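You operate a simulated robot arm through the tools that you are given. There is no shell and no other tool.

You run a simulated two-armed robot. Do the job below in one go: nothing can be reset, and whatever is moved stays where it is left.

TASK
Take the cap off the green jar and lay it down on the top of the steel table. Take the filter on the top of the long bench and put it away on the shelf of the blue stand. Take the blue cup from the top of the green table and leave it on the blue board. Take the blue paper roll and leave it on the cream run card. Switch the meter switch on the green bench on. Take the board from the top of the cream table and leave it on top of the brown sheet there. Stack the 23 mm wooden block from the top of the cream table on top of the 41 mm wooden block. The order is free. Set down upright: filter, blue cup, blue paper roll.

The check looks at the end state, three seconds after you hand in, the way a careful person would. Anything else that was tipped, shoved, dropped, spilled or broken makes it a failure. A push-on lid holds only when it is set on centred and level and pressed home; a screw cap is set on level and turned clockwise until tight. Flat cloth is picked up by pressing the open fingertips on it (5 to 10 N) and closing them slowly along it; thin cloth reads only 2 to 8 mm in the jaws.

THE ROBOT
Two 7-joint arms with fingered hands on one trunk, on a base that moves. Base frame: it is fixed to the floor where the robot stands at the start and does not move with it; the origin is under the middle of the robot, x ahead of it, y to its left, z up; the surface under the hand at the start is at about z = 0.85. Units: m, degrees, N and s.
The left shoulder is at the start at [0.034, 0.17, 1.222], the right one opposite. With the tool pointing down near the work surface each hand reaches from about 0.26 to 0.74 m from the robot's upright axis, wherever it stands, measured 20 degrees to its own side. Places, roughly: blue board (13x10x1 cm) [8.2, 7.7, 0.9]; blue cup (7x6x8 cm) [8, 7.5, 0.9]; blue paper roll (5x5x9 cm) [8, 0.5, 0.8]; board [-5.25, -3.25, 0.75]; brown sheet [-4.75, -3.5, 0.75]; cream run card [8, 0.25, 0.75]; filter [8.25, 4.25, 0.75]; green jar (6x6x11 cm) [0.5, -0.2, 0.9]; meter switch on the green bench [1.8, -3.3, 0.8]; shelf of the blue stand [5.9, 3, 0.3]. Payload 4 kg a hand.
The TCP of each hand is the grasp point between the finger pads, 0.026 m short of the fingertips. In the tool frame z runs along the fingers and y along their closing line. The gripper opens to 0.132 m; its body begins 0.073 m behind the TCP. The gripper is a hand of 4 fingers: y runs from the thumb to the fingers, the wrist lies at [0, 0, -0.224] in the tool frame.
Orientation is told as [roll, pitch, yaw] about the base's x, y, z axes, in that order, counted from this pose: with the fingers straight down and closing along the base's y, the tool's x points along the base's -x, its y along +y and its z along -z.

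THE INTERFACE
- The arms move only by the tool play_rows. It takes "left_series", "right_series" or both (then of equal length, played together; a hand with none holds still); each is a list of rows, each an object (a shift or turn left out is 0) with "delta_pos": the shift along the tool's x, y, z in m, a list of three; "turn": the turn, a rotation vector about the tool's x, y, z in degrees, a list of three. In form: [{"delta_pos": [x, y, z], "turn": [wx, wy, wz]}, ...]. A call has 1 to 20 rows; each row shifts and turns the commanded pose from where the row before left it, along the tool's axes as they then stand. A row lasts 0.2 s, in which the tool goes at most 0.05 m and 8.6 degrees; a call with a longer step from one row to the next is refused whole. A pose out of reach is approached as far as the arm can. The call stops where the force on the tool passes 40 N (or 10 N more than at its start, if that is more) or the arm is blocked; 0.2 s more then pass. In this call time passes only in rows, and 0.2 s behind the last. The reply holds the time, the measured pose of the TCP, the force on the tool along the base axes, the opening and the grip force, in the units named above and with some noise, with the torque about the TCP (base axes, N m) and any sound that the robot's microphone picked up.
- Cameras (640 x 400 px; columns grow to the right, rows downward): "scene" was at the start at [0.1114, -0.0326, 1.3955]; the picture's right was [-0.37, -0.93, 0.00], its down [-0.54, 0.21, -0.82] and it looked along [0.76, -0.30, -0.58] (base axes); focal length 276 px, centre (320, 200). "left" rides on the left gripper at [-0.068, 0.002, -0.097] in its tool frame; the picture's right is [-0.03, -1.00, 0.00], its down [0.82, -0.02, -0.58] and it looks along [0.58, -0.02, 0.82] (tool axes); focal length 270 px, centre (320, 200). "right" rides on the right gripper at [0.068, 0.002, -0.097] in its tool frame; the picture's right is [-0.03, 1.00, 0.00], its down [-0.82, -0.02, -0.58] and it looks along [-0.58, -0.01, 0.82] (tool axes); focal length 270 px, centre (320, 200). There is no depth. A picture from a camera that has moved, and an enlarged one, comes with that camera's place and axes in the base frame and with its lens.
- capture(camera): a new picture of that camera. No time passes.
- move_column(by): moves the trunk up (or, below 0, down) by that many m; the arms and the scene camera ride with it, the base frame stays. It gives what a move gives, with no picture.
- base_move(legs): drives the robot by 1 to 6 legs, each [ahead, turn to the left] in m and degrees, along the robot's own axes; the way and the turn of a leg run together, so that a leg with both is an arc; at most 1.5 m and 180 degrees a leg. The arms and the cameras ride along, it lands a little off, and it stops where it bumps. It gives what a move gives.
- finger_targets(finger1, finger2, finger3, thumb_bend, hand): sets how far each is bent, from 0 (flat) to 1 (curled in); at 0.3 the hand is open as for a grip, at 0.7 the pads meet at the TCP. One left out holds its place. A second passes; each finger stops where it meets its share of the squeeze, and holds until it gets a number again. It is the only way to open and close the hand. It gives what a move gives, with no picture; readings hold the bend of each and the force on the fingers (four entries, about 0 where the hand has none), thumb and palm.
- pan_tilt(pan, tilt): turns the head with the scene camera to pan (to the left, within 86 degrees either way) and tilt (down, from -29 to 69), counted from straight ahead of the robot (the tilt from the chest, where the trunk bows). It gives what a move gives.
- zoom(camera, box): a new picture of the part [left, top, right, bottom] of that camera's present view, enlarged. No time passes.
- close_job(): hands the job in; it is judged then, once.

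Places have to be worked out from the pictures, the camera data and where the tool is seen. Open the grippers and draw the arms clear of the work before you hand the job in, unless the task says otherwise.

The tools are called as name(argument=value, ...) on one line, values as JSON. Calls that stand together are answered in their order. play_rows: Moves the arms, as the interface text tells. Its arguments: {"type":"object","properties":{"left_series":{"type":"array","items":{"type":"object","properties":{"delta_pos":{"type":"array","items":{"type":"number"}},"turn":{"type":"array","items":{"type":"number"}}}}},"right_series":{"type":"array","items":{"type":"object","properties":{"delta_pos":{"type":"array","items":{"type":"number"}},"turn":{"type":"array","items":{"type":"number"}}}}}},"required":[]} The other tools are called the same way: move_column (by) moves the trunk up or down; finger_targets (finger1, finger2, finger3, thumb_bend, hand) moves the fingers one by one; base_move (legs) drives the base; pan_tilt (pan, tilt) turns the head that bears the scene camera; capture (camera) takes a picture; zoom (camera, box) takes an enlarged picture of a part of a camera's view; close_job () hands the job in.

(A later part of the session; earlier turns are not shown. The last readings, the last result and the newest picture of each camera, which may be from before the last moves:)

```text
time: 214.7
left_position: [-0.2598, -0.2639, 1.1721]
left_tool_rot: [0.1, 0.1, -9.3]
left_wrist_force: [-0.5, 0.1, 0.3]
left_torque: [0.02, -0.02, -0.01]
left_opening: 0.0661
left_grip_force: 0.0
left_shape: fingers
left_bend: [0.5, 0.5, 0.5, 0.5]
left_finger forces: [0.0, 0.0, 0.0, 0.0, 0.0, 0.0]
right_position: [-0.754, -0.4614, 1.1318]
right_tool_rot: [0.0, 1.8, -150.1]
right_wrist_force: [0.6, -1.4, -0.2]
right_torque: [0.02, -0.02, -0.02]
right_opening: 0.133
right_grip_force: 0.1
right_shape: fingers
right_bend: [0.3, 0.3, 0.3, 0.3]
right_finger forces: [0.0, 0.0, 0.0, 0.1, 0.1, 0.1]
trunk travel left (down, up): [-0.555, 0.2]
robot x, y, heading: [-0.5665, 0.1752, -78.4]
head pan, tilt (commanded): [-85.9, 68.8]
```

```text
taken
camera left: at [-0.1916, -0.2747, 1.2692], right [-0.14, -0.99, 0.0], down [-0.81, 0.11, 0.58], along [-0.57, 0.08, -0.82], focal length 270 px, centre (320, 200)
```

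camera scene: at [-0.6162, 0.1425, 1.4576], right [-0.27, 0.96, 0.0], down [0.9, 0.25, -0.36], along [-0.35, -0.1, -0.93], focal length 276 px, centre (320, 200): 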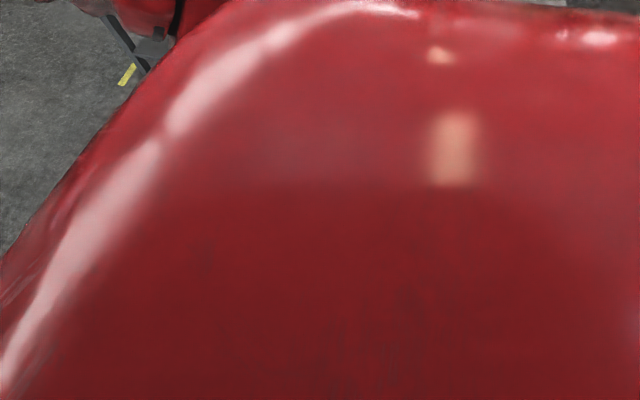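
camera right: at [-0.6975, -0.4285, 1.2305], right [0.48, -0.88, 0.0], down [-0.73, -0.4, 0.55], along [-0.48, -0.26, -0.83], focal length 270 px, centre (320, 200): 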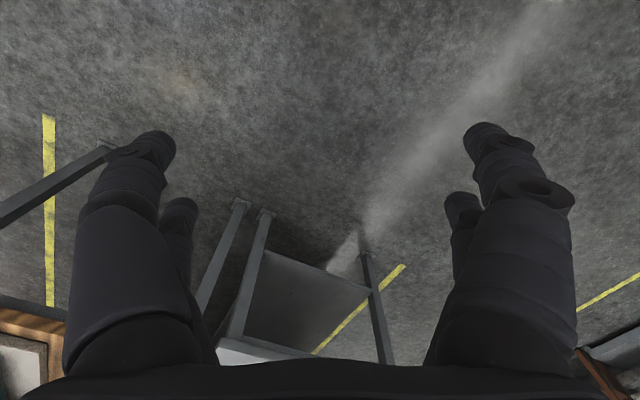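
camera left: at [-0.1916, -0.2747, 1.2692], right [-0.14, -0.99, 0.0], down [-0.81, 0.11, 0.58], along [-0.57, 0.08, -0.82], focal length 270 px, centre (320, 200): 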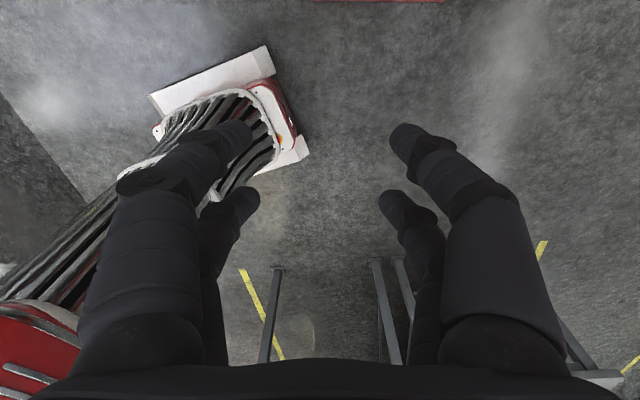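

The base itself (about 0.45 × 0.6 m) looks clear in front and right, so the obstacle must be behind me. I move forward 12 cm and turn right some more.

base_move(legs=[[0.12, 0], [0, -30]])

capture(camera="left")

```text
time: 217.6
left_position: [-0.4913, -0.475, 1.1723]
left_tool_rot: [0.2, 0.1, -39.1]
left_wrist_force: [0.0, 0.1, -0.4]
left_torque: [0.02, 0.01, 0.01]
left_opening: 0.0659
left_grip_force: 0.1
left_shape: fingers
left_bend: [0.5, 0.5, 0.5, 0.5]
left_finger forces: [0.0, 0.0, 0.1, 0.1, 0.0, 0.1]
right_position: [-1.0137, -0.4016, 1.1331]
right_tool_rot: [0.0, 1.5, -178.8]
right_wrist_force: [0.5, -0.3, -0.4]
right_torque: [0.01, 0.02, -0.03]
right_opening: 0.1332
right_grip_force: 0.1
right_shape: fingers
right_bend: [0.3, 0.3, 0.3, 0.3]
right_finger forces: [0.1, 0.0, 0.0, 0.0, 0.0, 0.0]
trunk travel left (down, up): [-0.555, 0.2]
robot x, y, heading: [-0.5079, 0.0467, -108.2]
head pan, tilt (commanded): [-85.9, 68.8]
```

```text
taken
camera left: at [-0.4389, -0.5174, 1.2692], right [-0.61, -0.79, 0.0], down [-0.65, 0.5, 0.58], along [-0.46, 0.35, -0.82], focal length 270 px, centre (320, 200)
```

left: 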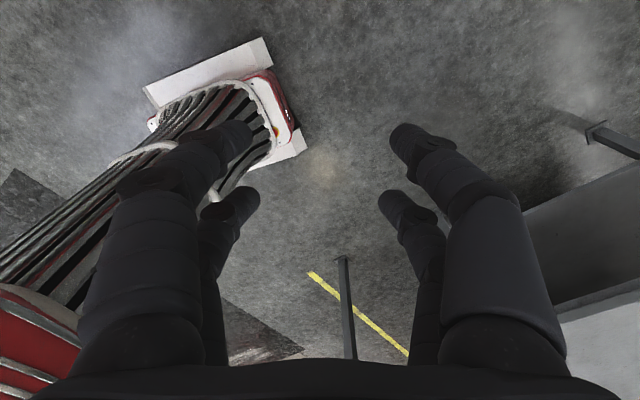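

The turn works now. I drive past the column and down to the aisle at y≈-2.15.

base_move(legs=[[0.85, 0], [0, 18], [1.4, 0]])

pan_tilt(pan=60, tilt=20)

capture(camera="scene")

```text
time: 229.9
left_position: [-0.5929, -2.6402, 1.174]
left_tool_rot: [0.2, 0.2, -21.1]
left_wrist_force: [0.3, 0.0, 0.6]
left_torque: [0.0, 0.01, 0.01]
left_opening: 0.0659
left_grip_force: 0.0
left_shape: fingers
left_bend: [0.5, 0.5, 0.5, 0.5]
left_finger forces: [0.1, 0.0, 0.1, 0.1, 0.1, 0.1]
right_position: [-1.1102, -2.7309, 1.1328]
right_tool_rot: [0.0, 1.5, -160.8]
right_wrist_force: [-1.1, -0.2, -0.4]
right_torque: [0.04, 0.0, 0.0]
right_opening: 0.133
right_grip_force: 0.2
right_shape: fingers
right_bend: [0.3, 0.3, 0.3, 0.3]
right_finger forces: [0.0, 0.1, 0.0, 0.0, 0.1, 0.0]
trunk travel left (down, up): [-0.555, 0.2]
robot x, y, heading: [-0.7754, -2.15, -90.3]
head pan, tilt (commanded): [-85.9, 68.8]
```

```text
time: 232.2
left_position: [-0.5925, -2.6397, 1.1742]
left_tool_rot: [0.2, 0.0, -21.0]
left_wrist_force: [0.0, 0.0, 0.6]
left_torque: [0.01, 0.01, -0.01]
left_opening: 0.0657
left_grip_force: 0.1
left_shape: fingers
left_bend: [0.5, 0.5, 0.5, 0.5]
left_finger forces: [0.0, 0.1, 0.0, 0.1, 0.0, 0.0]
right_position: [-1.1113, -2.7302, 1.1332]
right_tool_rot: [0.0, 1.5, -160.9]
right_wrist_force: [-0.6, 1.2, 0.4]
right_torque: [-0.01, 0.02, -0.04]
right_opening: 0.1328
right_grip_force: 0.1
right_shape: fingers
right_bend: [0.3, 0.3, 0.3, 0.3]
right_finger forces: [0.0, 0.0, 0.0, 0.0, 0.0, 0.0]
trunk travel left (down, up): [-0.555, 0.2]
robot x, y, heading: [-0.775, -2.1481, -90.3]
head pan, tilt (commanded): [60.0, 20.0]
```

```text
taken
camera scene: at [-0.6929, -2.2111, 1.5251], right [-0.51, -0.86, 0.0], down [-0.3, 0.17, -0.94], along [0.81, -0.47, -0.34], focal length 276 px, centre (320, 200)
```

scene: 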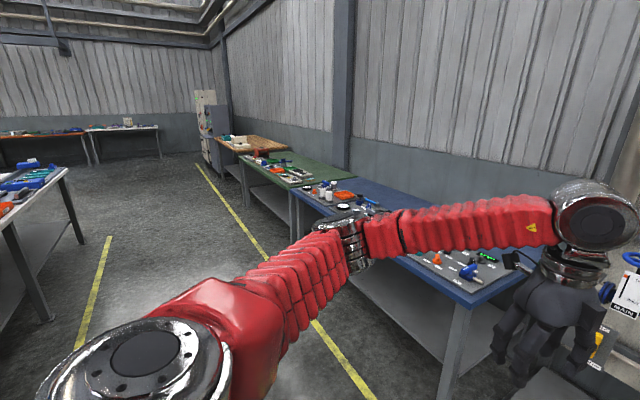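

The aisle is clear; the green-topped bench is the second one along the wall. I turn to +x and drive along to x≈1.8.

base_move(legs=[[0, 90], [1.3, 0], [1.25, 0]])

pan_tilt(pan=-80, tilt=35)

capture(camera="scene")

```text
time: 235.3
left_position: [-0.2603, -2.266, 1.1742]
left_tool_rot: [0.1, 0.1, 35.9]
left_wrist_force: [-0.7, 0.5, 0.2]
left_torque: [-0.05, -0.02, 0.01]
left_opening: 0.066
left_grip_force: 0.1
left_shape: fingers
left_bend: [0.5, 0.5, 0.5, 0.5]
left_finger forces: [0.1, 0.0, 0.0, 0.1, 0.0, 0.1]
right_position: [-0.4731, -2.757, 1.1288]
right_tool_rot: [-0.5, 1.7, -105.1]
right_wrist_force: [0.6, 1.1, 1.2]
right_torque: [-0.06, 0.0, -0.01]
right_opening: 0.1329
right_grip_force: 0.0
right_shape: fingers
right_bend: [0.3, 0.3, 0.3, 0.3]
right_finger forces: [0.0, 0.0, 0.0, 0.1, 0.1, 0.1]
trunk travel left (down, up): [-0.555, 0.2]
robot x, y, heading: [-0.8054, -2.1989, -30.9]
head pan, tilt (commanded): [60.0, 20.0]
stopped in leg 1: the robot was blocked; the commanded pose is now the measured one
```

```text
time: 237.5
left_position: [-0.262, -2.2676, 1.1753]
left_tool_rot: [0.1, 0.0, 35.9]
left_wrist_force: [-0.8, -0.5, -0.4]
left_torque: [-0.01, -0.01, -0.02]
left_opening: 0.066
left_grip_force: 0.1
left_shape: fingers
left_bend: [0.5, 0.5, 0.5, 0.5]
left_finger forces: [0.1, 0.1, 0.0, 0.0, 0.0, 0.0]
right_position: [-0.4758, -2.7586, 1.1271]
right_tool_rot: [-0.5, 1.7, -105.0]
right_wrist_force: [-0.2, -0.2, -0.1]
right_torque: [-0.01, 0.0, -0.02]
right_opening: 0.1326
right_grip_force: 0.0
right_shape: fingers
right_bend: [0.3, 0.3, 0.3, 0.3]
right_finger forces: [0.1, 0.0, 0.0, 0.0, 0.1, 0.0]
trunk travel left (down, up): [-0.555, 0.2]
robot x, y, heading: [-0.8067, -2.1982, -31.1]
head pan, tilt (commanded): [-80.0, 35.0]
```

```text
taken
camera scene: at [-0.8237, -2.2881, 1.5013], right [-0.93, 0.36, 0.0], down [0.2, 0.54, -0.82], along [-0.29, -0.76, -0.57], focal length 276 px, centre (320, 200)
```

scene: 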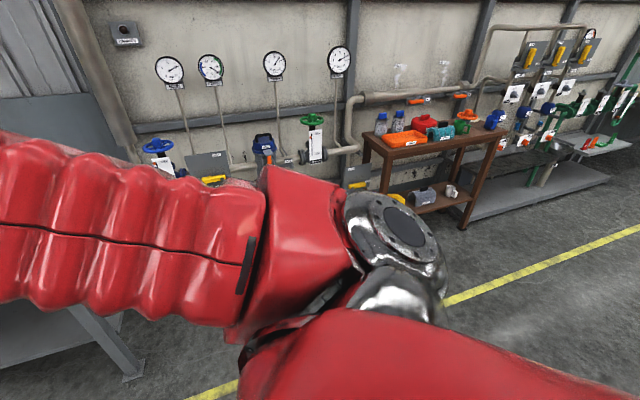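

The long in-place turn was stopped again with nothing near; shorter turns (30°) worked, so I use those.

base_move(legs=[[0, 31]])

pan_tilt(pan=0, tilt=20)

capture(camera="scene")

```text
time: 239.6
left_position: [-0.3022, -1.9765, 1.1728]
left_tool_rot: [0.2, 0.0, 67.0]
left_wrist_force: [-0.6, -0.7, -0.5]
left_torque: [0.0, 0.0, 0.01]
left_opening: 0.0659
left_grip_force: 0.1
left_shape: fingers
left_bend: [0.5, 0.5, 0.5, 0.5]
left_finger forces: [0.0, 0.1, 0.1, 0.0, 0.1, 0.0]
right_position: [-0.2364, -2.5188, 1.1195]
right_tool_rot: [-1.0, 2.5, -75.4]
right_wrist_force: [0.6, 0.2, 0.2]
right_torque: [0.03, 0.02, -0.03]
right_opening: 0.133
right_grip_force: 0.0
right_shape: fingers
right_bend: [0.3, 0.3, 0.3, 0.3]
right_finger forces: [0.1, 0.0, 0.1, 0.0, 0.0, 0.0]
trunk travel left (down, up): [-0.555, 0.2]
robot x, y, heading: [-0.8054, -2.2317, -0.3]
head pan, tilt (commanded): [-80.0, 35.0]
```

```text
time: 241.1
left_position: [-0.3039, -1.9755, 1.1758]
left_tool_rot: [0.1, 0.1, 67.0]
left_wrist_force: [-0.5, 0.5, -0.1]
left_torque: [-0.03, 0.0, -0.03]
left_opening: 0.0659
left_grip_force: 0.1
left_shape: fingers
left_bend: [0.5, 0.5, 0.5, 0.5]
left_finger forces: [0.0, 0.1, 0.0, 0.0, 0.0, 0.0]
right_position: [-0.2384, -2.5218, 1.1186]
right_tool_rot: [-1.2, 2.6, -75.7]
right_wrist_force: [-0.3, 0.3, 0.4]
right_torque: [0.01, 0.01, -0.01]
right_opening: 0.1332
right_grip_force: 0.1
right_shape: fingers
right_bend: [0.3, 0.3, 0.3, 0.3]
right_finger forces: [0.0, 0.0, 0.1, 0.0, 0.0, 0.0]
trunk travel left (down, up): [-0.555, 0.2]
robot x, y, heading: [-0.8057, -2.2313, -0.1]
head pan, tilt (commanded): [0.0, 20.0]
```

```text
taken
camera scene: at [-0.6962, -2.2306, 1.525], right [0.0, -1.0, 0.0], down [-0.34, 0.0, -0.94], along [0.94, 0.0, -0.34], focal length 276 px, centre (320, 200)
```

scene: 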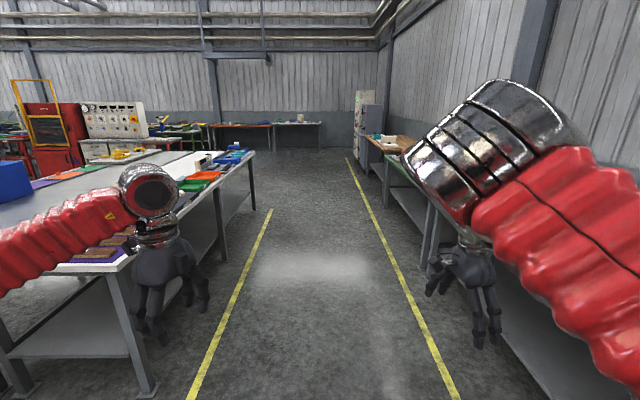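

The aisle ahead is clear. I drive forward 2.55 m to x≈1.75.

base_move(legs=[[1.3, 0], [1.25, 0]])

pan_tilt(pan=-75, tilt=35)

capture(camera="scene")

```text
time: 253.8
left_position: [2.2516, -2.0289, 1.1757]
left_tool_rot: [0.2, 0.0, 65.9]
left_wrist_force: [1.0, -0.2, 0.0]
left_torque: [0.02, -0.02, 0.02]
left_opening: 0.0658
left_grip_force: 0.1
left_shape: fingers
left_bend: [0.5, 0.5, 0.5, 0.5]
left_finger forces: [0.1, 0.0, 0.0, 0.1, 0.1, 0.0]
right_position: [2.3082, -2.5741, 1.1212]
right_tool_rot: [-1.0, 2.6, -76.8]
right_wrist_force: [-0.6, 0.7, 0.0]
right_torque: [0.01, -0.02, -0.02]
right_opening: 0.1332
right_grip_force: 0.0
right_shape: fingers
right_bend: [0.3, 0.3, 0.3, 0.3]
right_finger forces: [0.0, 0.0, 0.1, 0.0, 0.0, 0.0]
trunk travel left (down, up): [-0.555, 0.2]
robot x, y, heading: [1.7462, -2.2731, -1.4]
head pan, tilt (commanded): [0.0, 20.0]
```

```text
time: 255.2
left_position: [2.252, -2.0283, 1.1759]
left_tool_rot: [0.1, 0.0, 65.9]
left_wrist_force: [0.0, 0.0, 0.1]
left_torque: [-0.01, -0.02, -0.01]
left_opening: 0.0662
left_grip_force: 0.0
left_shape: fingers
left_bend: [0.5, 0.5, 0.5, 0.5]
left_finger forces: [0.0, 0.1, 0.1, 0.1, 0.1, 0.1]
right_position: [2.3068, -2.5756, 1.1219]
right_tool_rot: [-1.0, 2.7, -76.7]
right_wrist_force: [0.0, 0.1, -0.5]
right_torque: [0.02, 0.0, 0.0]
right_opening: 0.1329
right_grip_force: 0.0
right_shape: fingers
right_bend: [0.3, 0.3, 0.3, 0.3]
right_finger forces: [0.0, 0.1, 0.0, 0.0, 0.1, 0.0]
trunk travel left (down, up): [-0.555, 0.2]
robot x, y, heading: [1.7414, -2.278, -1.2]
head pan, tilt (commanded): [-75.0, 35.0]
```

```text
taken
camera scene: at [1.7816, -2.3593, 1.5013], right [-0.97, -0.24, 0.0], down [-0.14, 0.56, -0.82], along [0.19, -0.8, -0.57], focal length 276 px, centre (320, 200)
```

scene: 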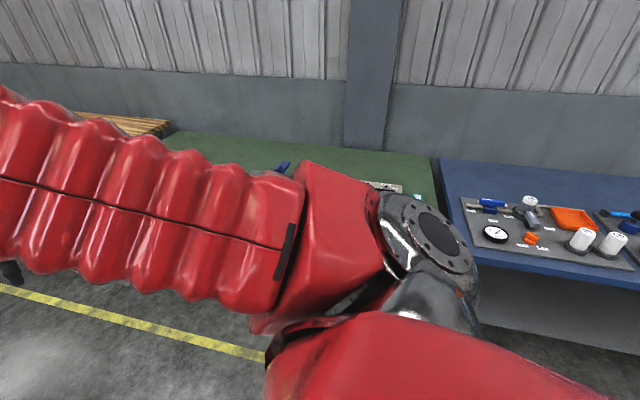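

I turn to face the green bench in three short turns.

base_move(legs=[[0, -30], [0, -30], [0, -29]])

pan_tilt(pan=0, tilt=40)

capture(camera="scene")

```text
time: 258.9
left_position: [2.2181, -2.5833, 1.178]
left_tool_rot: [0.2, -0.1, 7.5]
left_wrist_force: [-0.5, -0.2, -0.5]
left_torque: [0.08, -0.08, 0.02]
left_opening: 0.0659
left_grip_force: 0.1
left_shape: fingers
left_bend: [0.5, 0.5, 0.5, 0.5]
left_finger forces: [0.0, 0.1, 0.0, 0.0, 0.0, 0.0]
right_position: [1.7813, -2.9179, 1.1205]
right_tool_rot: [-1.0, 2.9, -135.2]
right_wrist_force: [-1.0, -0.4, -0.6]
right_torque: [0.05, -0.08, -0.01]
right_opening: 0.1328
right_grip_force: 0.0
right_shape: fingers
right_bend: [0.3, 0.3, 0.3, 0.3]
right_finger forces: [0.0, 0.1, 0.1, 0.0, 0.0, 0.0]
trunk travel left (down, up): [-0.555, 0.2]
robot x, y, heading: [1.7972, -2.2449, -62.1]
head pan, tilt (commanded): [-75.0, 35.0]
stopped in leg 2: the robot was blocked; the commanded pose is now the measured one
```

```text
time: 260.4
left_position: [2.2201, -2.581, 1.1781]
left_tool_rot: [0.1, -0.1, 7.6]
left_wrist_force: [1.2, 0.1, -0.2]
left_torque: [0.01, 0.01, -0.01]
left_opening: 0.0661
left_grip_force: 0.0
left_shape: fingers
left_bend: [0.5, 0.5, 0.5, 0.5]
left_finger forces: [0.0, 0.0, 0.0, 0.0, 0.1, 0.0]
right_position: [1.7848, -2.9154, 1.1235]
right_tool_rot: [-0.9, 2.7, -135.0]
right_wrist_force: [-0.1, -0.3, 0.1]
right_torque: [-0.01, -0.02, 0.0]
right_opening: 0.1329
right_grip_force: 0.1
right_shape: fingers
right_bend: [0.3, 0.3, 0.3, 0.3]
right_finger forces: [0.0, 0.0, 0.0, 0.0, 0.1, 0.0]
trunk travel left (down, up): [-0.555, 0.2]
robot x, y, heading: [1.8012, -2.2477, -62.0]
head pan, tilt (commanded): [0.0, 40.0]
```

```text
taken
camera scene: at [1.8462, -2.3341, 1.4936], right [-0.88, -0.47, 0.0], down [-0.3, 0.57, -0.77], along [0.36, -0.68, -0.64], focal length 276 px, centre (320, 200)
```

scene: 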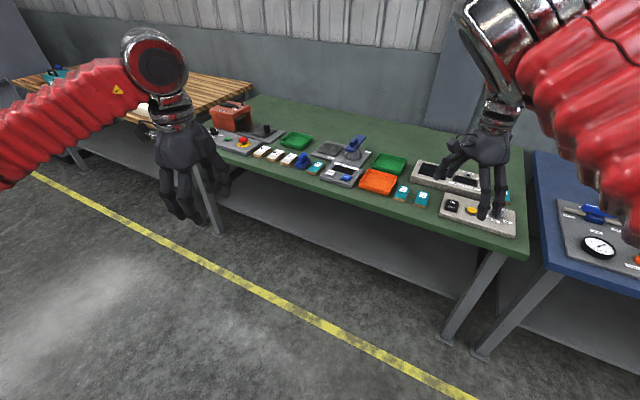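

The turn limit is about 60° per call. I'm facing the green bench at heading -62°; I zoom in on the panels near the expected switch place.

zoom(camera="scene", box=[380, 140, 540, 240])

zoom(camera="scene", box=[200, 110, 440, 260])

capture(camera="right")

```text
4.00 times, centred on (460, 190) of scene
camera zoom: at [1.8462, -2.3341, 1.4936], right [-0.88, -0.47, 0.0], down [-0.3, 0.57, -0.77], along [0.36, -0.68, -0.64], focal length 1103 px, centre (-240, 240)
```

zoom: 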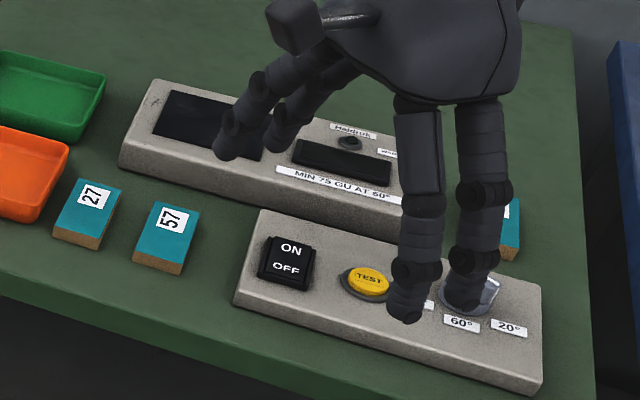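

```text
2.67 times, centred on (320, 185) of scene
camera zoom: at [1.8462, -2.3341, 1.4936], right [-0.88, -0.47, 0.0], down [-0.3, 0.57, -0.77], along [0.36, -0.68, -0.64], focal length 736 px, centre (320, 240)
```

zoom: 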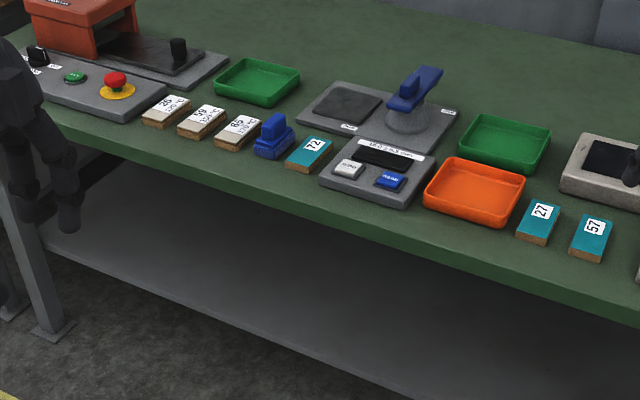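

```text
taken
camera right: at [1.8322, -2.8715, 1.223], right [0.69, -0.73, -0.02], down [-0.6, -0.59, 0.54], along [-0.4, -0.36, -0.84], focal length 270 px, centre (320, 200)
```

right: 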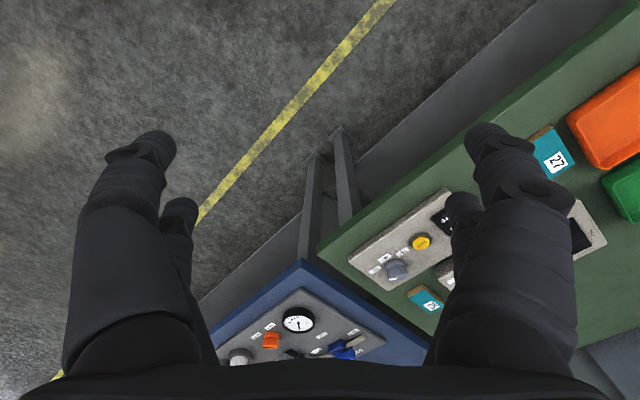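

The rocker switch (ON/OFF, with ON on the far side) is at about (1.78, -3.26). I reposition the base to (1.68, -2.72) facing -y, so the left hand can press it.

base_move(legs=[[0, -42], [0.485, 0]])

base_move(legs=[[0, 14]])

capture(camera="scene")

capture(camera="left")

```text
time: 265.4
left_position: [1.7679, -3.2416, 1.1771]
left_tool_rot: [0.2, -0.1, -34.7]
left_wrist_force: [-0.3, 0.8, -0.4]
left_torque: [0.01, -0.03, 0.0]
left_opening: 0.0661
left_grip_force: 0.0
left_shape: fingers
left_bend: [0.5, 0.5, 0.5, 0.5]
left_finger forces: [0.0, 0.0, 0.0, 0.1, 0.1, 0.0]
right_position: [1.2208, -3.1961, 1.1218]
right_tool_rot: [-1.0, 2.8, -177.4]
right_wrist_force: [-0.6, -0.5, -0.1]
right_torque: [-0.01, -0.04, 0.0]
right_opening: 0.133
right_grip_force: 0.0
right_shape: fingers
right_bend: [0.3, 0.3, 0.3, 0.3]
right_finger forces: [0.0, 0.1, 0.0, 0.0, 0.0, 0.0]
trunk travel left (down, up): [-0.555, 0.2]
robot x, y, heading: [1.7081, -2.7166, -103.8]
head pan, tilt (commanded): [0.0, 40.0]
```

```text
time: 266.8
left_position: [1.8962, -3.211, 1.1769]
left_tool_rot: [0.1, 0.1, -20.7]
left_wrist_force: [-0.7, 0.4, 0.0]
left_torque: [-0.01, 0.01, 0.03]
left_opening: 0.0659
left_grip_force: 0.1
left_shape: fingers
left_bend: [0.5, 0.5, 0.5, 0.5]
left_finger forces: [0.0, 0.0, 0.1, 0.0, 0.0, 0.1]
right_position: [1.3541, -3.2999, 1.123]
right_tool_rot: [-1.0, 2.6, -163.3]
right_wrist_force: [0.1, 0.4, -0.5]
right_torque: [0.02, 0.01, 0.0]
right_opening: 0.1331
right_grip_force: 0.0
right_shape: fingers
right_bend: [0.3, 0.3, 0.3, 0.3]
right_finger forces: [0.0, 0.0, 0.0, 0.0, 0.0, 0.0]
trunk travel left (down, up): [-0.555, 0.2]
robot x, y, heading: [1.6933, -2.714, -89.6]
head pan, tilt (commanded): [0.0, 40.0]
```

```text
taken
camera scene: at [1.6933, -2.8162, 1.4937], right [-1.0, 0.0, 0.0], down [0.0, 0.64, -0.77], along [0.0, -0.77, -0.64], focal length 276 px, centre (320, 200)
```

scene: 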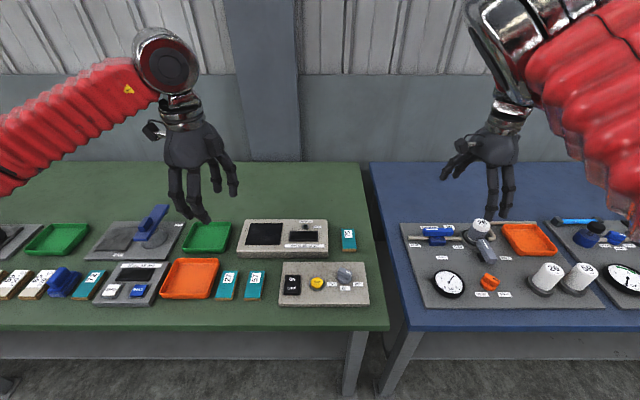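

```text
taken
camera left: at [1.9603, -3.2338, 1.2736], right [-0.33, -0.94, 0.0], down [-0.77, 0.27, 0.58], along [-0.55, 0.19, -0.82], focal length 270 px, centre (320, 200)
```

left: 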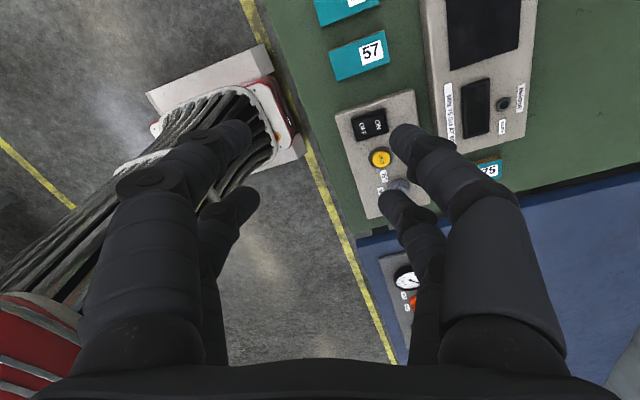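

Now I have a clear view. I zoom in on the rocker from the scene and left cameras to see its state.

zoom(camera="scene", box=[260, 250, 380, 325])

zoom(camera="left", box=[320, 80, 440, 155])

```text
5.33 times, centred on (320, 288) of scene
camera zoom: at [1.6933, -2.8162, 1.4937], right [-1.0, 0.0, 0.0], down [0.0, 0.64, -0.77], along [0.0, -0.77, -0.64], focal length 1471 px, centre (320, -267)
```

zoom: 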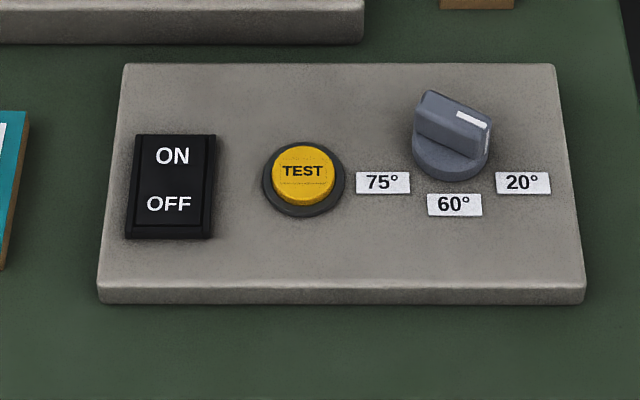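

```text
5.33 times, centred on (380, 118) of left
camera zoom: at [1.9603, -3.2338, 1.2736], right [-0.33, -0.94, 0.0], down [-0.77, 0.27, 0.58], along [-0.55, 0.19, -0.82], focal length 1442 px, centre (0, 640)
```

zoom: 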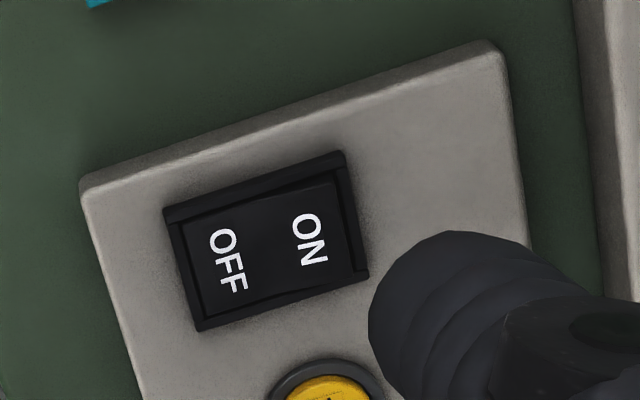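

The ON half (at about (1.772, -3.274, 0.82)) stands raised, so it is OFF now. I curl all left fingers but one to make a pointing finger, well above the bench, and look at it.

finger_targets(hand="left", finger1=0.45, finger2=1.0, finger3=1.0, thumb_bend=1.0)

capture(camera="left")

capture(camera="scene")

```text
time: 267.8
left_position: [1.8964, -3.2103, 1.1781]
left_tool_rot: [0.2, 0.0, -20.7]
left_wrist_force: [0.3, 0.8, -0.8]
left_torque: [-0.01, 0.02, -0.01]
left_opening: 0.0358
left_grip_force: 0.1
left_shape: fingers
left_bend: [0.45, 0.74, 0.74, 1.0]
left_finger forces: [0.0, 0.0, 0.0, 0.1, 0.0, 0.1]
right_position: [1.3531, -3.2991, 1.1231]
right_tool_rot: [-1.0, 2.7, -163.3]
right_wrist_force: [-0.5, 0.0, -0.5]
right_torque: [0.03, 0.02, -0.01]
right_opening: 0.1332
right_grip_force: 0.1
right_shape: fingers
right_bend: [0.3, 0.3, 0.3, 0.3]
right_finger forces: [0.1, 0.0, 0.0, 0.0, 0.1, 0.1]
trunk travel left (down, up): [-0.555, 0.2]
robot x, y, heading: [1.6897, -2.7177, -89.9]
head pan, tilt (commanded): [0.0, 40.0]
```

```text
taken
camera left: at [1.9596, -3.234, 1.2742], right [-0.33, -0.94, 0.0], down [-0.77, 0.27, 0.58], along [-0.55, 0.19, -0.82], focal length 270 px, centre (320, 200)
```

left: 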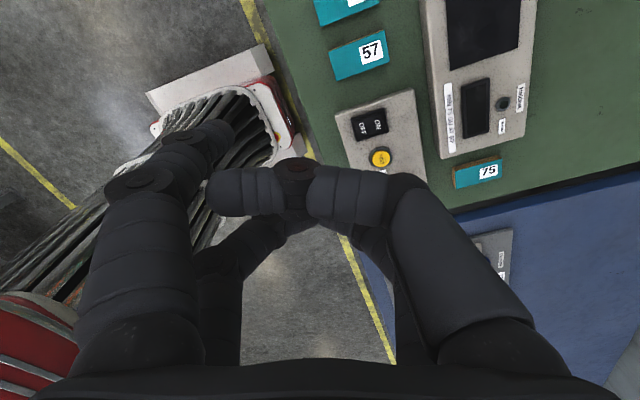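

```text
taken
camera scene: at [1.6926, -2.8164, 1.4936], right [-1.0, 0.0, 0.0], down [0.0, 0.64, -0.77], along [0.0, -0.77, -0.64], focal length 276 px, centre (320, 200)
```

scene: 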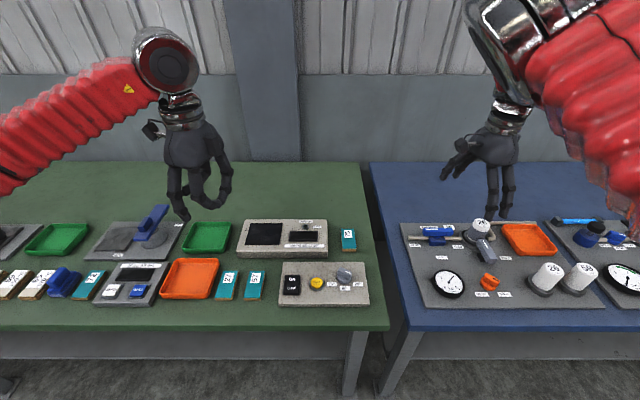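

The pointing finger's tip is at about (-0.021, 0.046) in the tool frame. I yaw the hand to -135° so its curled fingers stay off the panel, and move so the tip is above ON.

play_rows(left_series=[{"turn": [0, 0, 8.16]}, {"turn": [0, 0, 8.16]}, {"turn": [0, 0, 8.16]}, {"turn": [0, 0, 8.16]}, {"turn": [0, 0, 8.16]}, {"turn": [0, 0, 8.16]}, {"turn": [0, 0, 8.16]}, {"turn": [0, 0, 8.16]}, {"turn": [0, 0, 8.16]}, {"turn": [0, 0, 8.16]}, {"turn": [0, 0, 8.16]}, {"turn": [0, 0, 8.16]}, {"turn": [0, 0, 8.16]}, {"turn": [0, 0, 8.16]}, {"delta_pos": [-0.0373, -0.0296, 0]}, {"delta_pos": [-0.0373, -0.0296, 0]}, {"delta_pos": [-0.0373, -0.0296, 0]}, {"delta_pos": [0, 0, 0.05]}, {"delta_pos": [0, 0, 0.05]}, {"delta_pos": [0, 0, 0.05]}])

capture(camera="left")

capture(camera="scene")

```text
time: 271.9
left_position: [1.7549, -3.2265, 1.0273]
left_tool_rot: [-0.1, 0.1, -134.8]
left_wrist_force: [-0.3, -0.8, -0.6]
left_torque: [0.02, -0.01, -0.01]
left_opening: 0.036
left_grip_force: 0.0
left_shape: fingers
left_bend: [0.45, 0.74, 0.74, 1.0]
left_finger forces: [0.0, 0.0, 0.0, 0.0, 0.0, 0.0]
right_position: [1.3538, -3.3003, 1.1227]
right_tool_rot: [-1.0, 2.7, -163.3]
right_wrist_force: [-0.9, 0.0, 0.3]
right_torque: [0.03, 0.01, -0.03]
right_opening: 0.1332
right_grip_force: 0.0
right_shape: fingers
right_bend: [0.3, 0.3, 0.3, 0.3]
right_finger forces: [0.0, 0.0, 0.0, 0.0, 0.0, 0.1]
trunk travel left (down, up): [-0.555, 0.2]
robot x, y, heading: [1.6921, -2.7108, -89.9]
head pan, tilt (commanded): [0.0, 40.0]
```

```text
taken
camera left: at [1.7071, -3.2768, 1.1241], right [-0.73, 0.69, 0.0], down [0.56, 0.59, 0.58], along [0.4, 0.42, -0.82], focal length 270 px, centre (320, 200)
```

left: 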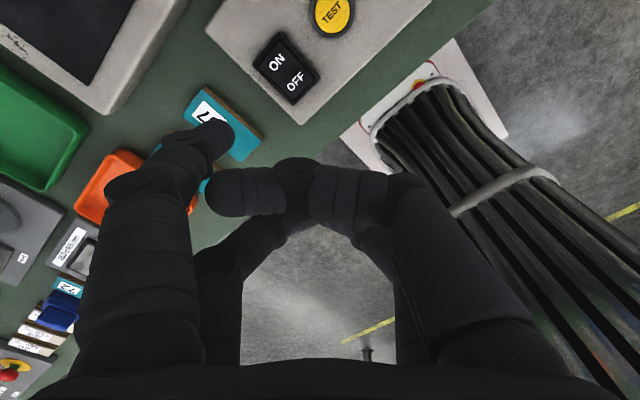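

```text
taken
camera scene: at [1.6935, -2.8169, 1.4936], right [-1.0, 0.0, 0.0], down [0.0, 0.64, -0.77], along [0.0, -0.77, -0.64], focal length 276 px, centre (320, 200)
```

scene: 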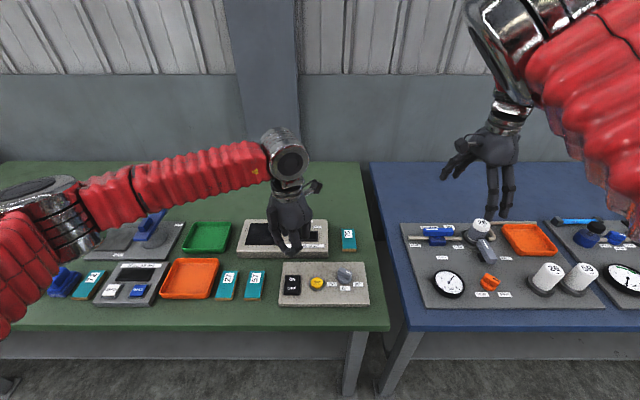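

The projection shows the fingertip lands exactly on "ON". I descend to about 1.5 cm above it.

play_rows(left_series=[{"delta_pos": [0, 0, 0.045]}, {"delta_pos": [0, 0, 0.045]}, {"delta_pos": [0, 0, 0.045]}, {"delta_pos": [0, 0, 0.03]}])

capture(camera="left")

zoom(camera="scene", box=[240, 220, 400, 320])

```text
time: 272.9
left_position: [1.7532, -3.226, 0.8617]
left_tool_rot: [-0.1, 0.0, -135.0]
left_wrist_force: [0.2, -0.5, 0.2]
left_torque: [-0.03, 0.01, 0.03]
left_opening: 0.0361
left_grip_force: 0.0
left_shape: fingers
left_bend: [0.45, 0.74, 0.74, 1.0]
left_finger forces: [0.0, 0.0, 0.1, 0.0, 0.1, 0.0]
right_position: [1.3536, -3.298, 1.1233]
right_tool_rot: [-1.0, 2.8, -163.4]
right_wrist_force: [-0.2, -0.1, 0.0]
right_torque: [0.01, -0.03, 0.0]
right_opening: 0.1328
right_grip_force: 0.0
right_shape: fingers
right_bend: [0.3, 0.3, 0.3, 0.3]
right_finger forces: [0.0, 0.0, 0.1, 0.0, 0.0, 0.0]
trunk travel left (down, up): [-0.555, 0.2]
robot x, y, heading: [1.693, -2.7131, -90.0]
head pan, tilt (commanded): [0.0, 40.0]
```

```text
taken
camera left: at [1.7061, -3.2762, 0.959], right [-0.73, 0.69, 0.0], down [0.56, 0.59, 0.58], along [0.4, 0.42, -0.82], focal length 270 px, centre (320, 200)
```

left: 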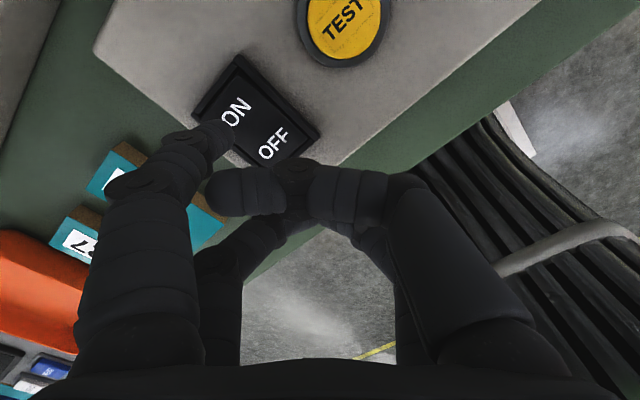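

```text
4.00 times, centred on (320, 270) of scene
camera zoom: at [1.6923, -2.8164, 1.4936], right [-1.0, 0.0, 0.0], down [0.0, 0.64, -0.77], along [0.0, -0.77, -0.64], focal length 1103 px, centre (320, -80)
```

zoom: 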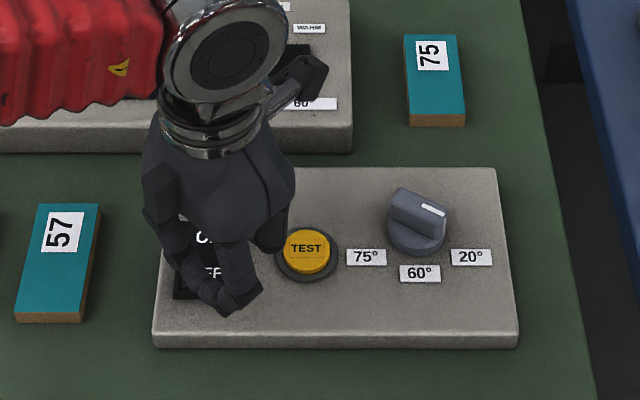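

The tip is right over the ON half; I shift 4 mm toward its outer end and press down in small steps.

play_rows(left_series=[{"delta_pos": [-0.005, 0, 0]}, {"delta_pos": [0, 0, 0.005]}, {"delta_pos": [0, 0, 0.004]}, {"delta_pos": [0, 0, 0.003]}, {"delta_pos": [0, 0, 0.003]}])

capture(camera="left")

```text
time: 274.1
left_position: [1.7505, -3.2307, 0.8476]
left_tool_rot: [-0.1, 0.1, -134.9]
left_wrist_force: [-0.4, -0.2, 0.6]
left_torque: [0.01, -0.04, -0.02]
left_opening: 0.0358
left_grip_force: 0.1
left_shape: fingers
left_bend: [0.45, 0.74, 0.74, 1.0]
left_finger forces: [0.3, 0.1, 0.0, 0.0, 0.0, 0.0]
right_position: [1.3531, -3.3001, 1.1236]
right_tool_rot: [-1.0, 2.7, -163.4]
right_wrist_force: [0.3, 0.2, 0.7]
right_torque: [0.0, 0.02, 0.0]
right_opening: 0.133
right_grip_force: 0.0
right_shape: fingers
right_bend: [0.3, 0.3, 0.3, 0.3]
right_finger forces: [0.1, 0.1, 0.1, 0.0, 0.1, 0.0]
trunk travel left (down, up): [-0.555, 0.2]
robot x, y, heading: [1.6911, -2.7157, -90.1]
head pan, tilt (commanded): [0.0, 40.0]
```

```text
taken
camera left: at [1.7026, -3.2802, 0.9441], right [-0.73, 0.69, 0.0], down [0.56, 0.59, 0.58], along [0.4, 0.42, -0.82], focal length 270 px, centre (320, 200)
```

left: 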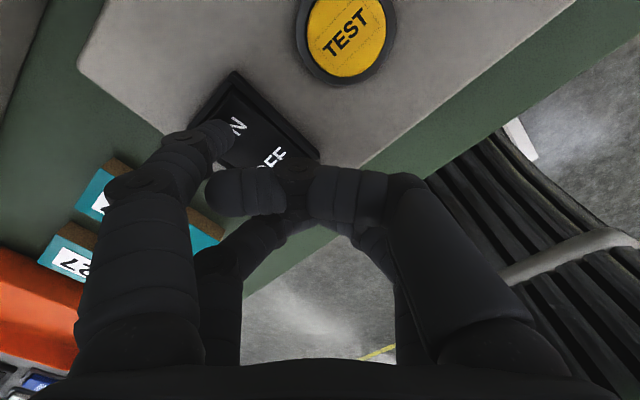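

Just touching (0.3 N on the finger). I press on.

play_rows(left_series=[{"delta_pos": [0, 0, 0.003]}, {"delta_pos": [0, 0, 0.003]}, {"delta_pos": [0, 0, 0.002]}])

capture(camera="left")

```text
time: 274.9
left_position: [1.749, -3.2295, 0.8411]
left_tool_rot: [0.1, -0.1, -134.8]
left_wrist_force: [-0.1, 2.5, 13.3]
left_torque: [-0.58, -0.38, 0.09]
left_opening: 0.0361
left_grip_force: 6.4
left_shape: fingers
left_bend: [0.46, 0.74, 0.74, 1.0]
left_finger forces: [13.0, 0.1, 0.1, 0.0, 0.0, 0.0]
right_position: [1.3539, -3.2977, 1.1233]
right_tool_rot: [-0.9, 2.7, -163.4]
right_wrist_force: [0.1, 0.6, 0.4]
right_torque: [-0.01, 0.02, 0.02]
right_opening: 0.1327
right_grip_force: 0.1
right_shape: fingers
right_bend: [0.3, 0.3, 0.3, 0.3]
right_finger forces: [0.0, 0.0, 0.0, 0.1, 0.0, 0.0]
trunk travel left (down, up): [-0.555, 0.2]
robot x, y, heading: [1.6933, -2.7154, -90.3]
head pan, tilt (commanded): [0.0, 40.0]
heard: click
```

```text
taken
camera left: at [1.7016, -3.2796, 0.9384], right [-0.73, 0.69, 0.0], down [0.56, 0.59, 0.58], along [0.4, 0.42, -0.82], focal length 270 px, centre (320, 200)
```

left: 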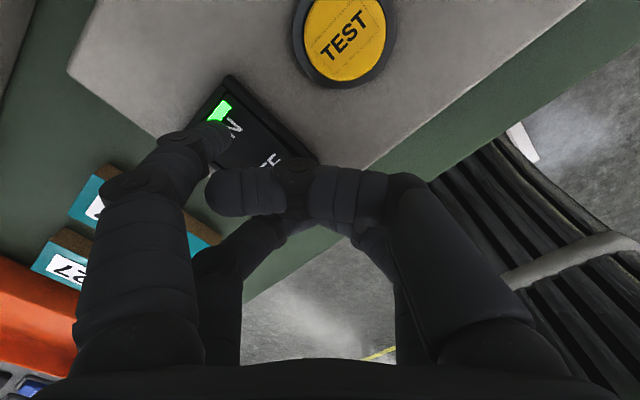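

A click was heard and a green indicator lit on the rocker. I lift off and check the switch state.

play_rows(left_series=[{"delta_pos": [0, 0, -0.02]}, {"delta_pos": [0, 0, -0.04]}, {"delta_pos": [0, 0, -0.045]}, {"delta_pos": [0, 0, -0.045]}, {"delta_pos": [0, 0, -0.045]}, {"delta_pos": [0, 0, -0.045]}, {"delta_pos": [0, 0, -0.045]}])

finger_targets(hand="left", finger1=0.3, finger2=0.3, finger3=0.3, thumb_bend=0.3)

zoom(camera="scene", box=[260, 250, 380, 325])

capture(camera="left")

```text
time: 276.6
left_position: [1.7499, -3.2306, 1.1269]
left_tool_rot: [-0.2, 0.1, -134.9]
left_wrist_force: [-0.6, -0.1, -0.3]
left_torque: [-0.03, -0.01, 0.03]
left_opening: 0.036
left_grip_force: 0.0
left_shape: fingers
left_bend: [0.45, 0.74, 0.74, 1.0]
left_finger forces: [0.0, 0.0, 0.1, 0.0, 0.1, 0.1]
right_position: [1.3528, -3.2984, 1.1245]
right_tool_rot: [-1.1, 2.7, -163.4]
right_wrist_force: [0.7, 0.5, -0.3]
right_torque: [-0.02, 0.0, 0.0]
right_opening: 0.1329
right_grip_force: 0.1
right_shape: fingers
right_bend: [0.3, 0.3, 0.3, 0.3]
right_finger forces: [0.1, 0.0, 0.1, 0.0, 0.0, 0.1]
trunk travel left (down, up): [-0.555, 0.2]
robot x, y, heading: [1.6933, -2.7161, -90.1]
head pan, tilt (commanded): [0.0, 40.0]
```

```text
time: 277.6
left_position: [1.7493, -3.2307, 1.1279]
left_tool_rot: [-0.1, 0.1, -134.9]
left_wrist_force: [-0.1, 1.0, -0.1]
left_torque: [-0.04, -0.04, -0.01]
left_opening: 0.1326
left_grip_force: 0.2
left_shape: fingers
left_bend: [0.3, 0.3, 0.3, 0.3]
left_finger forces: [0.0, 0.1, 0.0, 0.0, 0.1, 0.1]
right_position: [1.354, -3.2991, 1.1226]
right_tool_rot: [-1.0, 2.6, -163.3]
right_wrist_force: [-1.2, 0.8, 0.7]
right_torque: [0.01, 0.0, -0.01]
right_opening: 0.133
right_grip_force: 0.1
right_shape: fingers
right_bend: [0.3, 0.3, 0.3, 0.3]
right_finger forces: [0.1, 0.0, 0.1, 0.1, 0.0, 0.0]
trunk travel left (down, up): [-0.555, 0.2]
robot x, y, heading: [1.6893, -2.7148, -89.9]
head pan, tilt (commanded): [0.0, 40.0]
```

```text
5.33 times, centred on (320, 288) of scene
camera zoom: at [1.6924, -2.8162, 1.4937], right [-1.0, 0.0, 0.0], down [0.0, 0.64, -0.77], along [0.0, -0.77, -0.64], focal length 1471 px, centre (320, -267)
```

zoom: 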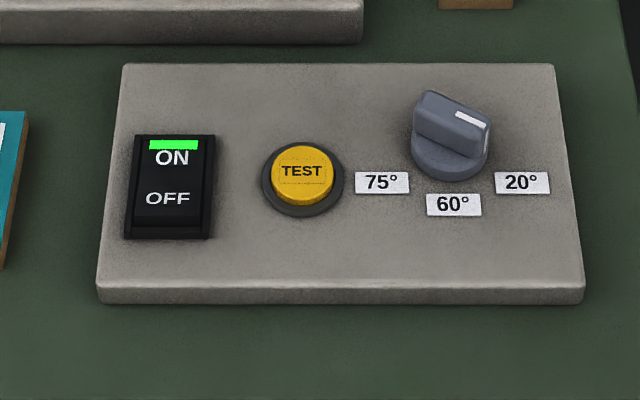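

```text
taken
camera left: at [1.7022, -3.2804, 1.2227], right [-0.73, 0.69, 0.0], down [0.56, 0.59, 0.58], along [0.4, 0.42, -0.82], focal length 270 px, centre (320, 200)
```

left: 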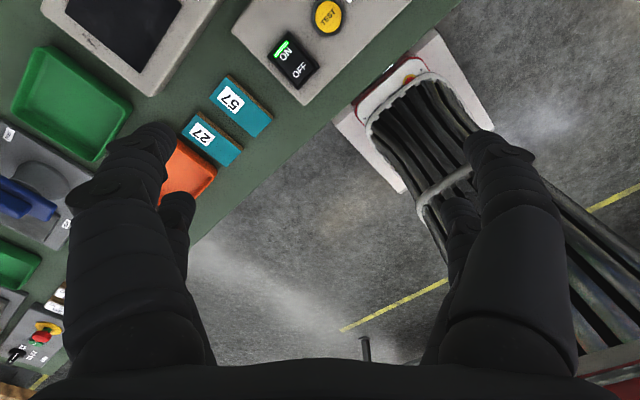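

The meter switch is ON (green lamp lit). I tuck the left hand, back off from the bench and turn toward +x for the long drive.

play_rows(left_series=[{"turn": [0, 0, -7.5]}, {"turn": [0, 0, -7.5]}, {"turn": [0, 0, -7.5]}, {"turn": [0, 0, -7.5]}, {"turn": [0, 0, -7.5]}, {"turn": [0, 0, -7.5]}, {"delta_pos": [0.03, 0.035, -0.01]}, {"delta_pos": [0.03, 0.035, -0.01]}, {"delta_pos": [0.03, 0.035, -0.01]}, {"delta_pos": [0.03, 0.035, -0.01]}], right_series=[{"turn": [0, 0, -8]}, {"turn": [0, 0, -8]}, {"turn": [0, 0, -8]}, {"turn": [0, 0, -8]}, {"turn": [0, 0, -8]}, {"turn": [0, 0, -8]}, {"turn": [0, 0, -8]}, {"turn": [0, 0, -8]}, {"turn": [0, 0, -8]}, {"turn": [0, 0, 0]}])

base_move(legs=[[-0.5, 0], [0, 45]])

base_move(legs=[[0, 45]])

pan_tilt(pan=0, tilt=12)

capture(camera="scene")

```text
time: 279.8
left_position: [1.8901, -3.1092, 1.1671]
left_tool_rot: [0.0, 0.1, -89.9]
left_wrist_force: [0.4, 0.2, -0.7]
left_torque: [0.01, 0.03, 0.01]
left_opening: 0.1328
left_grip_force: 0.0
left_shape: fingers
left_bend: [0.3, 0.3, 0.3, 0.3]
left_finger forces: [0.1, 0.1, 0.1, 0.0, 0.1, 0.0]
right_position: [1.3525, -3.2975, 1.1241]
right_tool_rot: [2.3, 1.7, -91.2]
right_wrist_force: [-0.2, -0.3, -0.6]
right_torque: [-0.05, 0.03, -0.02]
right_opening: 0.1331
right_grip_force: 0.1
right_shape: fingers
right_bend: [0.3, 0.3, 0.3, 0.3]
right_finger forces: [0.0, 0.1, 0.1, 0.0, 0.0, 0.0]
trunk travel left (down, up): [-0.555, 0.2]
robot x, y, heading: [1.6905, -2.7173, -90.2]
head pan, tilt (commanded): [0.0, 40.0]
```

```text
time: 284.9
left_position: [2.1072, -2.3681, 1.1663]
left_tool_rot: [-0.2, 0.0, -46.7]
left_wrist_force: [0.7, 0.2, 0.1]
left_torque: [-0.03, 0.02, 0.0]
left_opening: 0.1329
left_grip_force: 0.1
left_shape: fingers
left_bend: [0.3, 0.3, 0.3, 0.3]
left_finger forces: [0.1, 0.1, 0.0, 0.0, 0.1, 0.0]
right_position: [1.8363, -2.8764, 1.1233]
right_tool_rot: [2.0, 2.1, -49.1]
right_wrist_force: [0.8, -0.6, 0.8]
right_torque: [-0.01, -0.02, -0.02]
right_opening: 0.1329
right_grip_force: 0.2
right_shape: fingers
right_bend: [0.3, 0.3, 0.3, 0.3]
right_finger forces: [0.0, 0.0, 0.0, 0.1, 0.0, 0.0]
trunk travel left (down, up): [-0.555, 0.2]
robot x, y, heading: [1.6579, -2.2463, -46.1]
head pan, tilt (commanded): [0.0, 40.0]
stopped in leg 2: the robot was blocked; the commanded pose is now the measured one
```

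```text
time: 287.6
left_position: [2.0766, -2.0277, 1.1677]
left_tool_rot: [-0.2, 0.1, -3.8]
left_wrist_force: [0.5, -0.1, -0.5]
left_torque: [0.0, -0.03, 0.01]
left_opening: 0.1329
left_grip_force: 0.0
left_shape: fingers
left_bend: [0.3, 0.3, 0.3, 0.3]
left_finger forces: [0.1, 0.1, 0.0, 0.0, 0.0, 0.0]
right_position: [2.2238, -2.5945, 1.1164]
right_tool_rot: [2.0, 2.8, -7.1]
right_wrist_force: [0.0, -0.5, -0.3]
right_torque: [0.02, -0.01, 0.0]
right_opening: 0.1331
right_grip_force: 0.1
right_shape: fingers
right_bend: [0.3, 0.3, 0.3, 0.3]
right_finger forces: [0.0, 0.0, 0.0, 0.1, 0.0, 0.0]
trunk travel left (down, up): [-0.555, 0.2]
robot x, y, heading: [1.6621, -2.2924, -1.7]
head pan, tilt (commanded): [0.0, 40.0]
stopped in leg 1: the robot was blocked; the commanded pose is now the measured one
```

```text
time: 288.5
left_position: [2.0776, -2.0299, 1.1672]
left_tool_rot: [-0.1, 0.1, -3.8]
left_wrist_force: [0.0, -0.7, -0.7]
left_torque: [0.0, -0.02, 0.02]
left_opening: 0.1329
left_grip_force: 0.1
left_shape: fingers
left_bend: [0.3, 0.3, 0.3, 0.3]
left_finger forces: [0.0, 0.0, 0.0, 0.0, 0.1, 0.0]
right_position: [2.2236, -2.5973, 1.1134]
right_tool_rot: [1.9, 2.9, -7.2]
right_wrist_force: [0.0, 0.6, 0.4]
right_torque: [-0.04, -0.02, 0.0]
right_opening: 0.1329
right_grip_force: 0.0
right_shape: fingers
right_bend: [0.3, 0.3, 0.3, 0.3]
right_finger forces: [0.0, 0.1, 0.0, 0.0, 0.0, 0.0]
trunk travel left (down, up): [-0.555, 0.2]
robot x, y, heading: [1.6598, -2.2873, -1.5]
head pan, tilt (commanded): [0.0, 12.0]
```

```text
taken
camera scene: at [1.772, -2.2929, 1.538], right [-0.03, -1.0, 0.0], down [-0.21, 0.01, -0.98], along [0.98, -0.03, -0.21], focal length 276 px, centre (320, 200)
```

scene: 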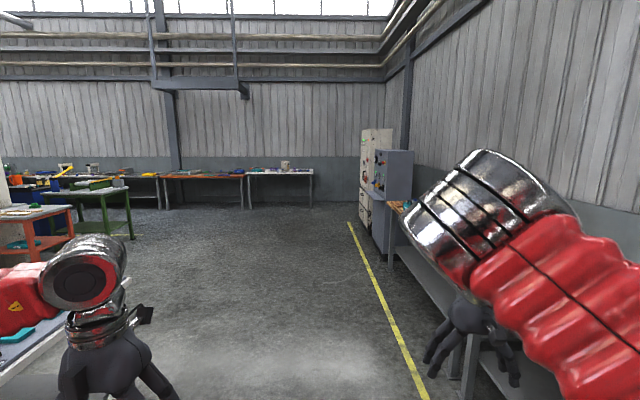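

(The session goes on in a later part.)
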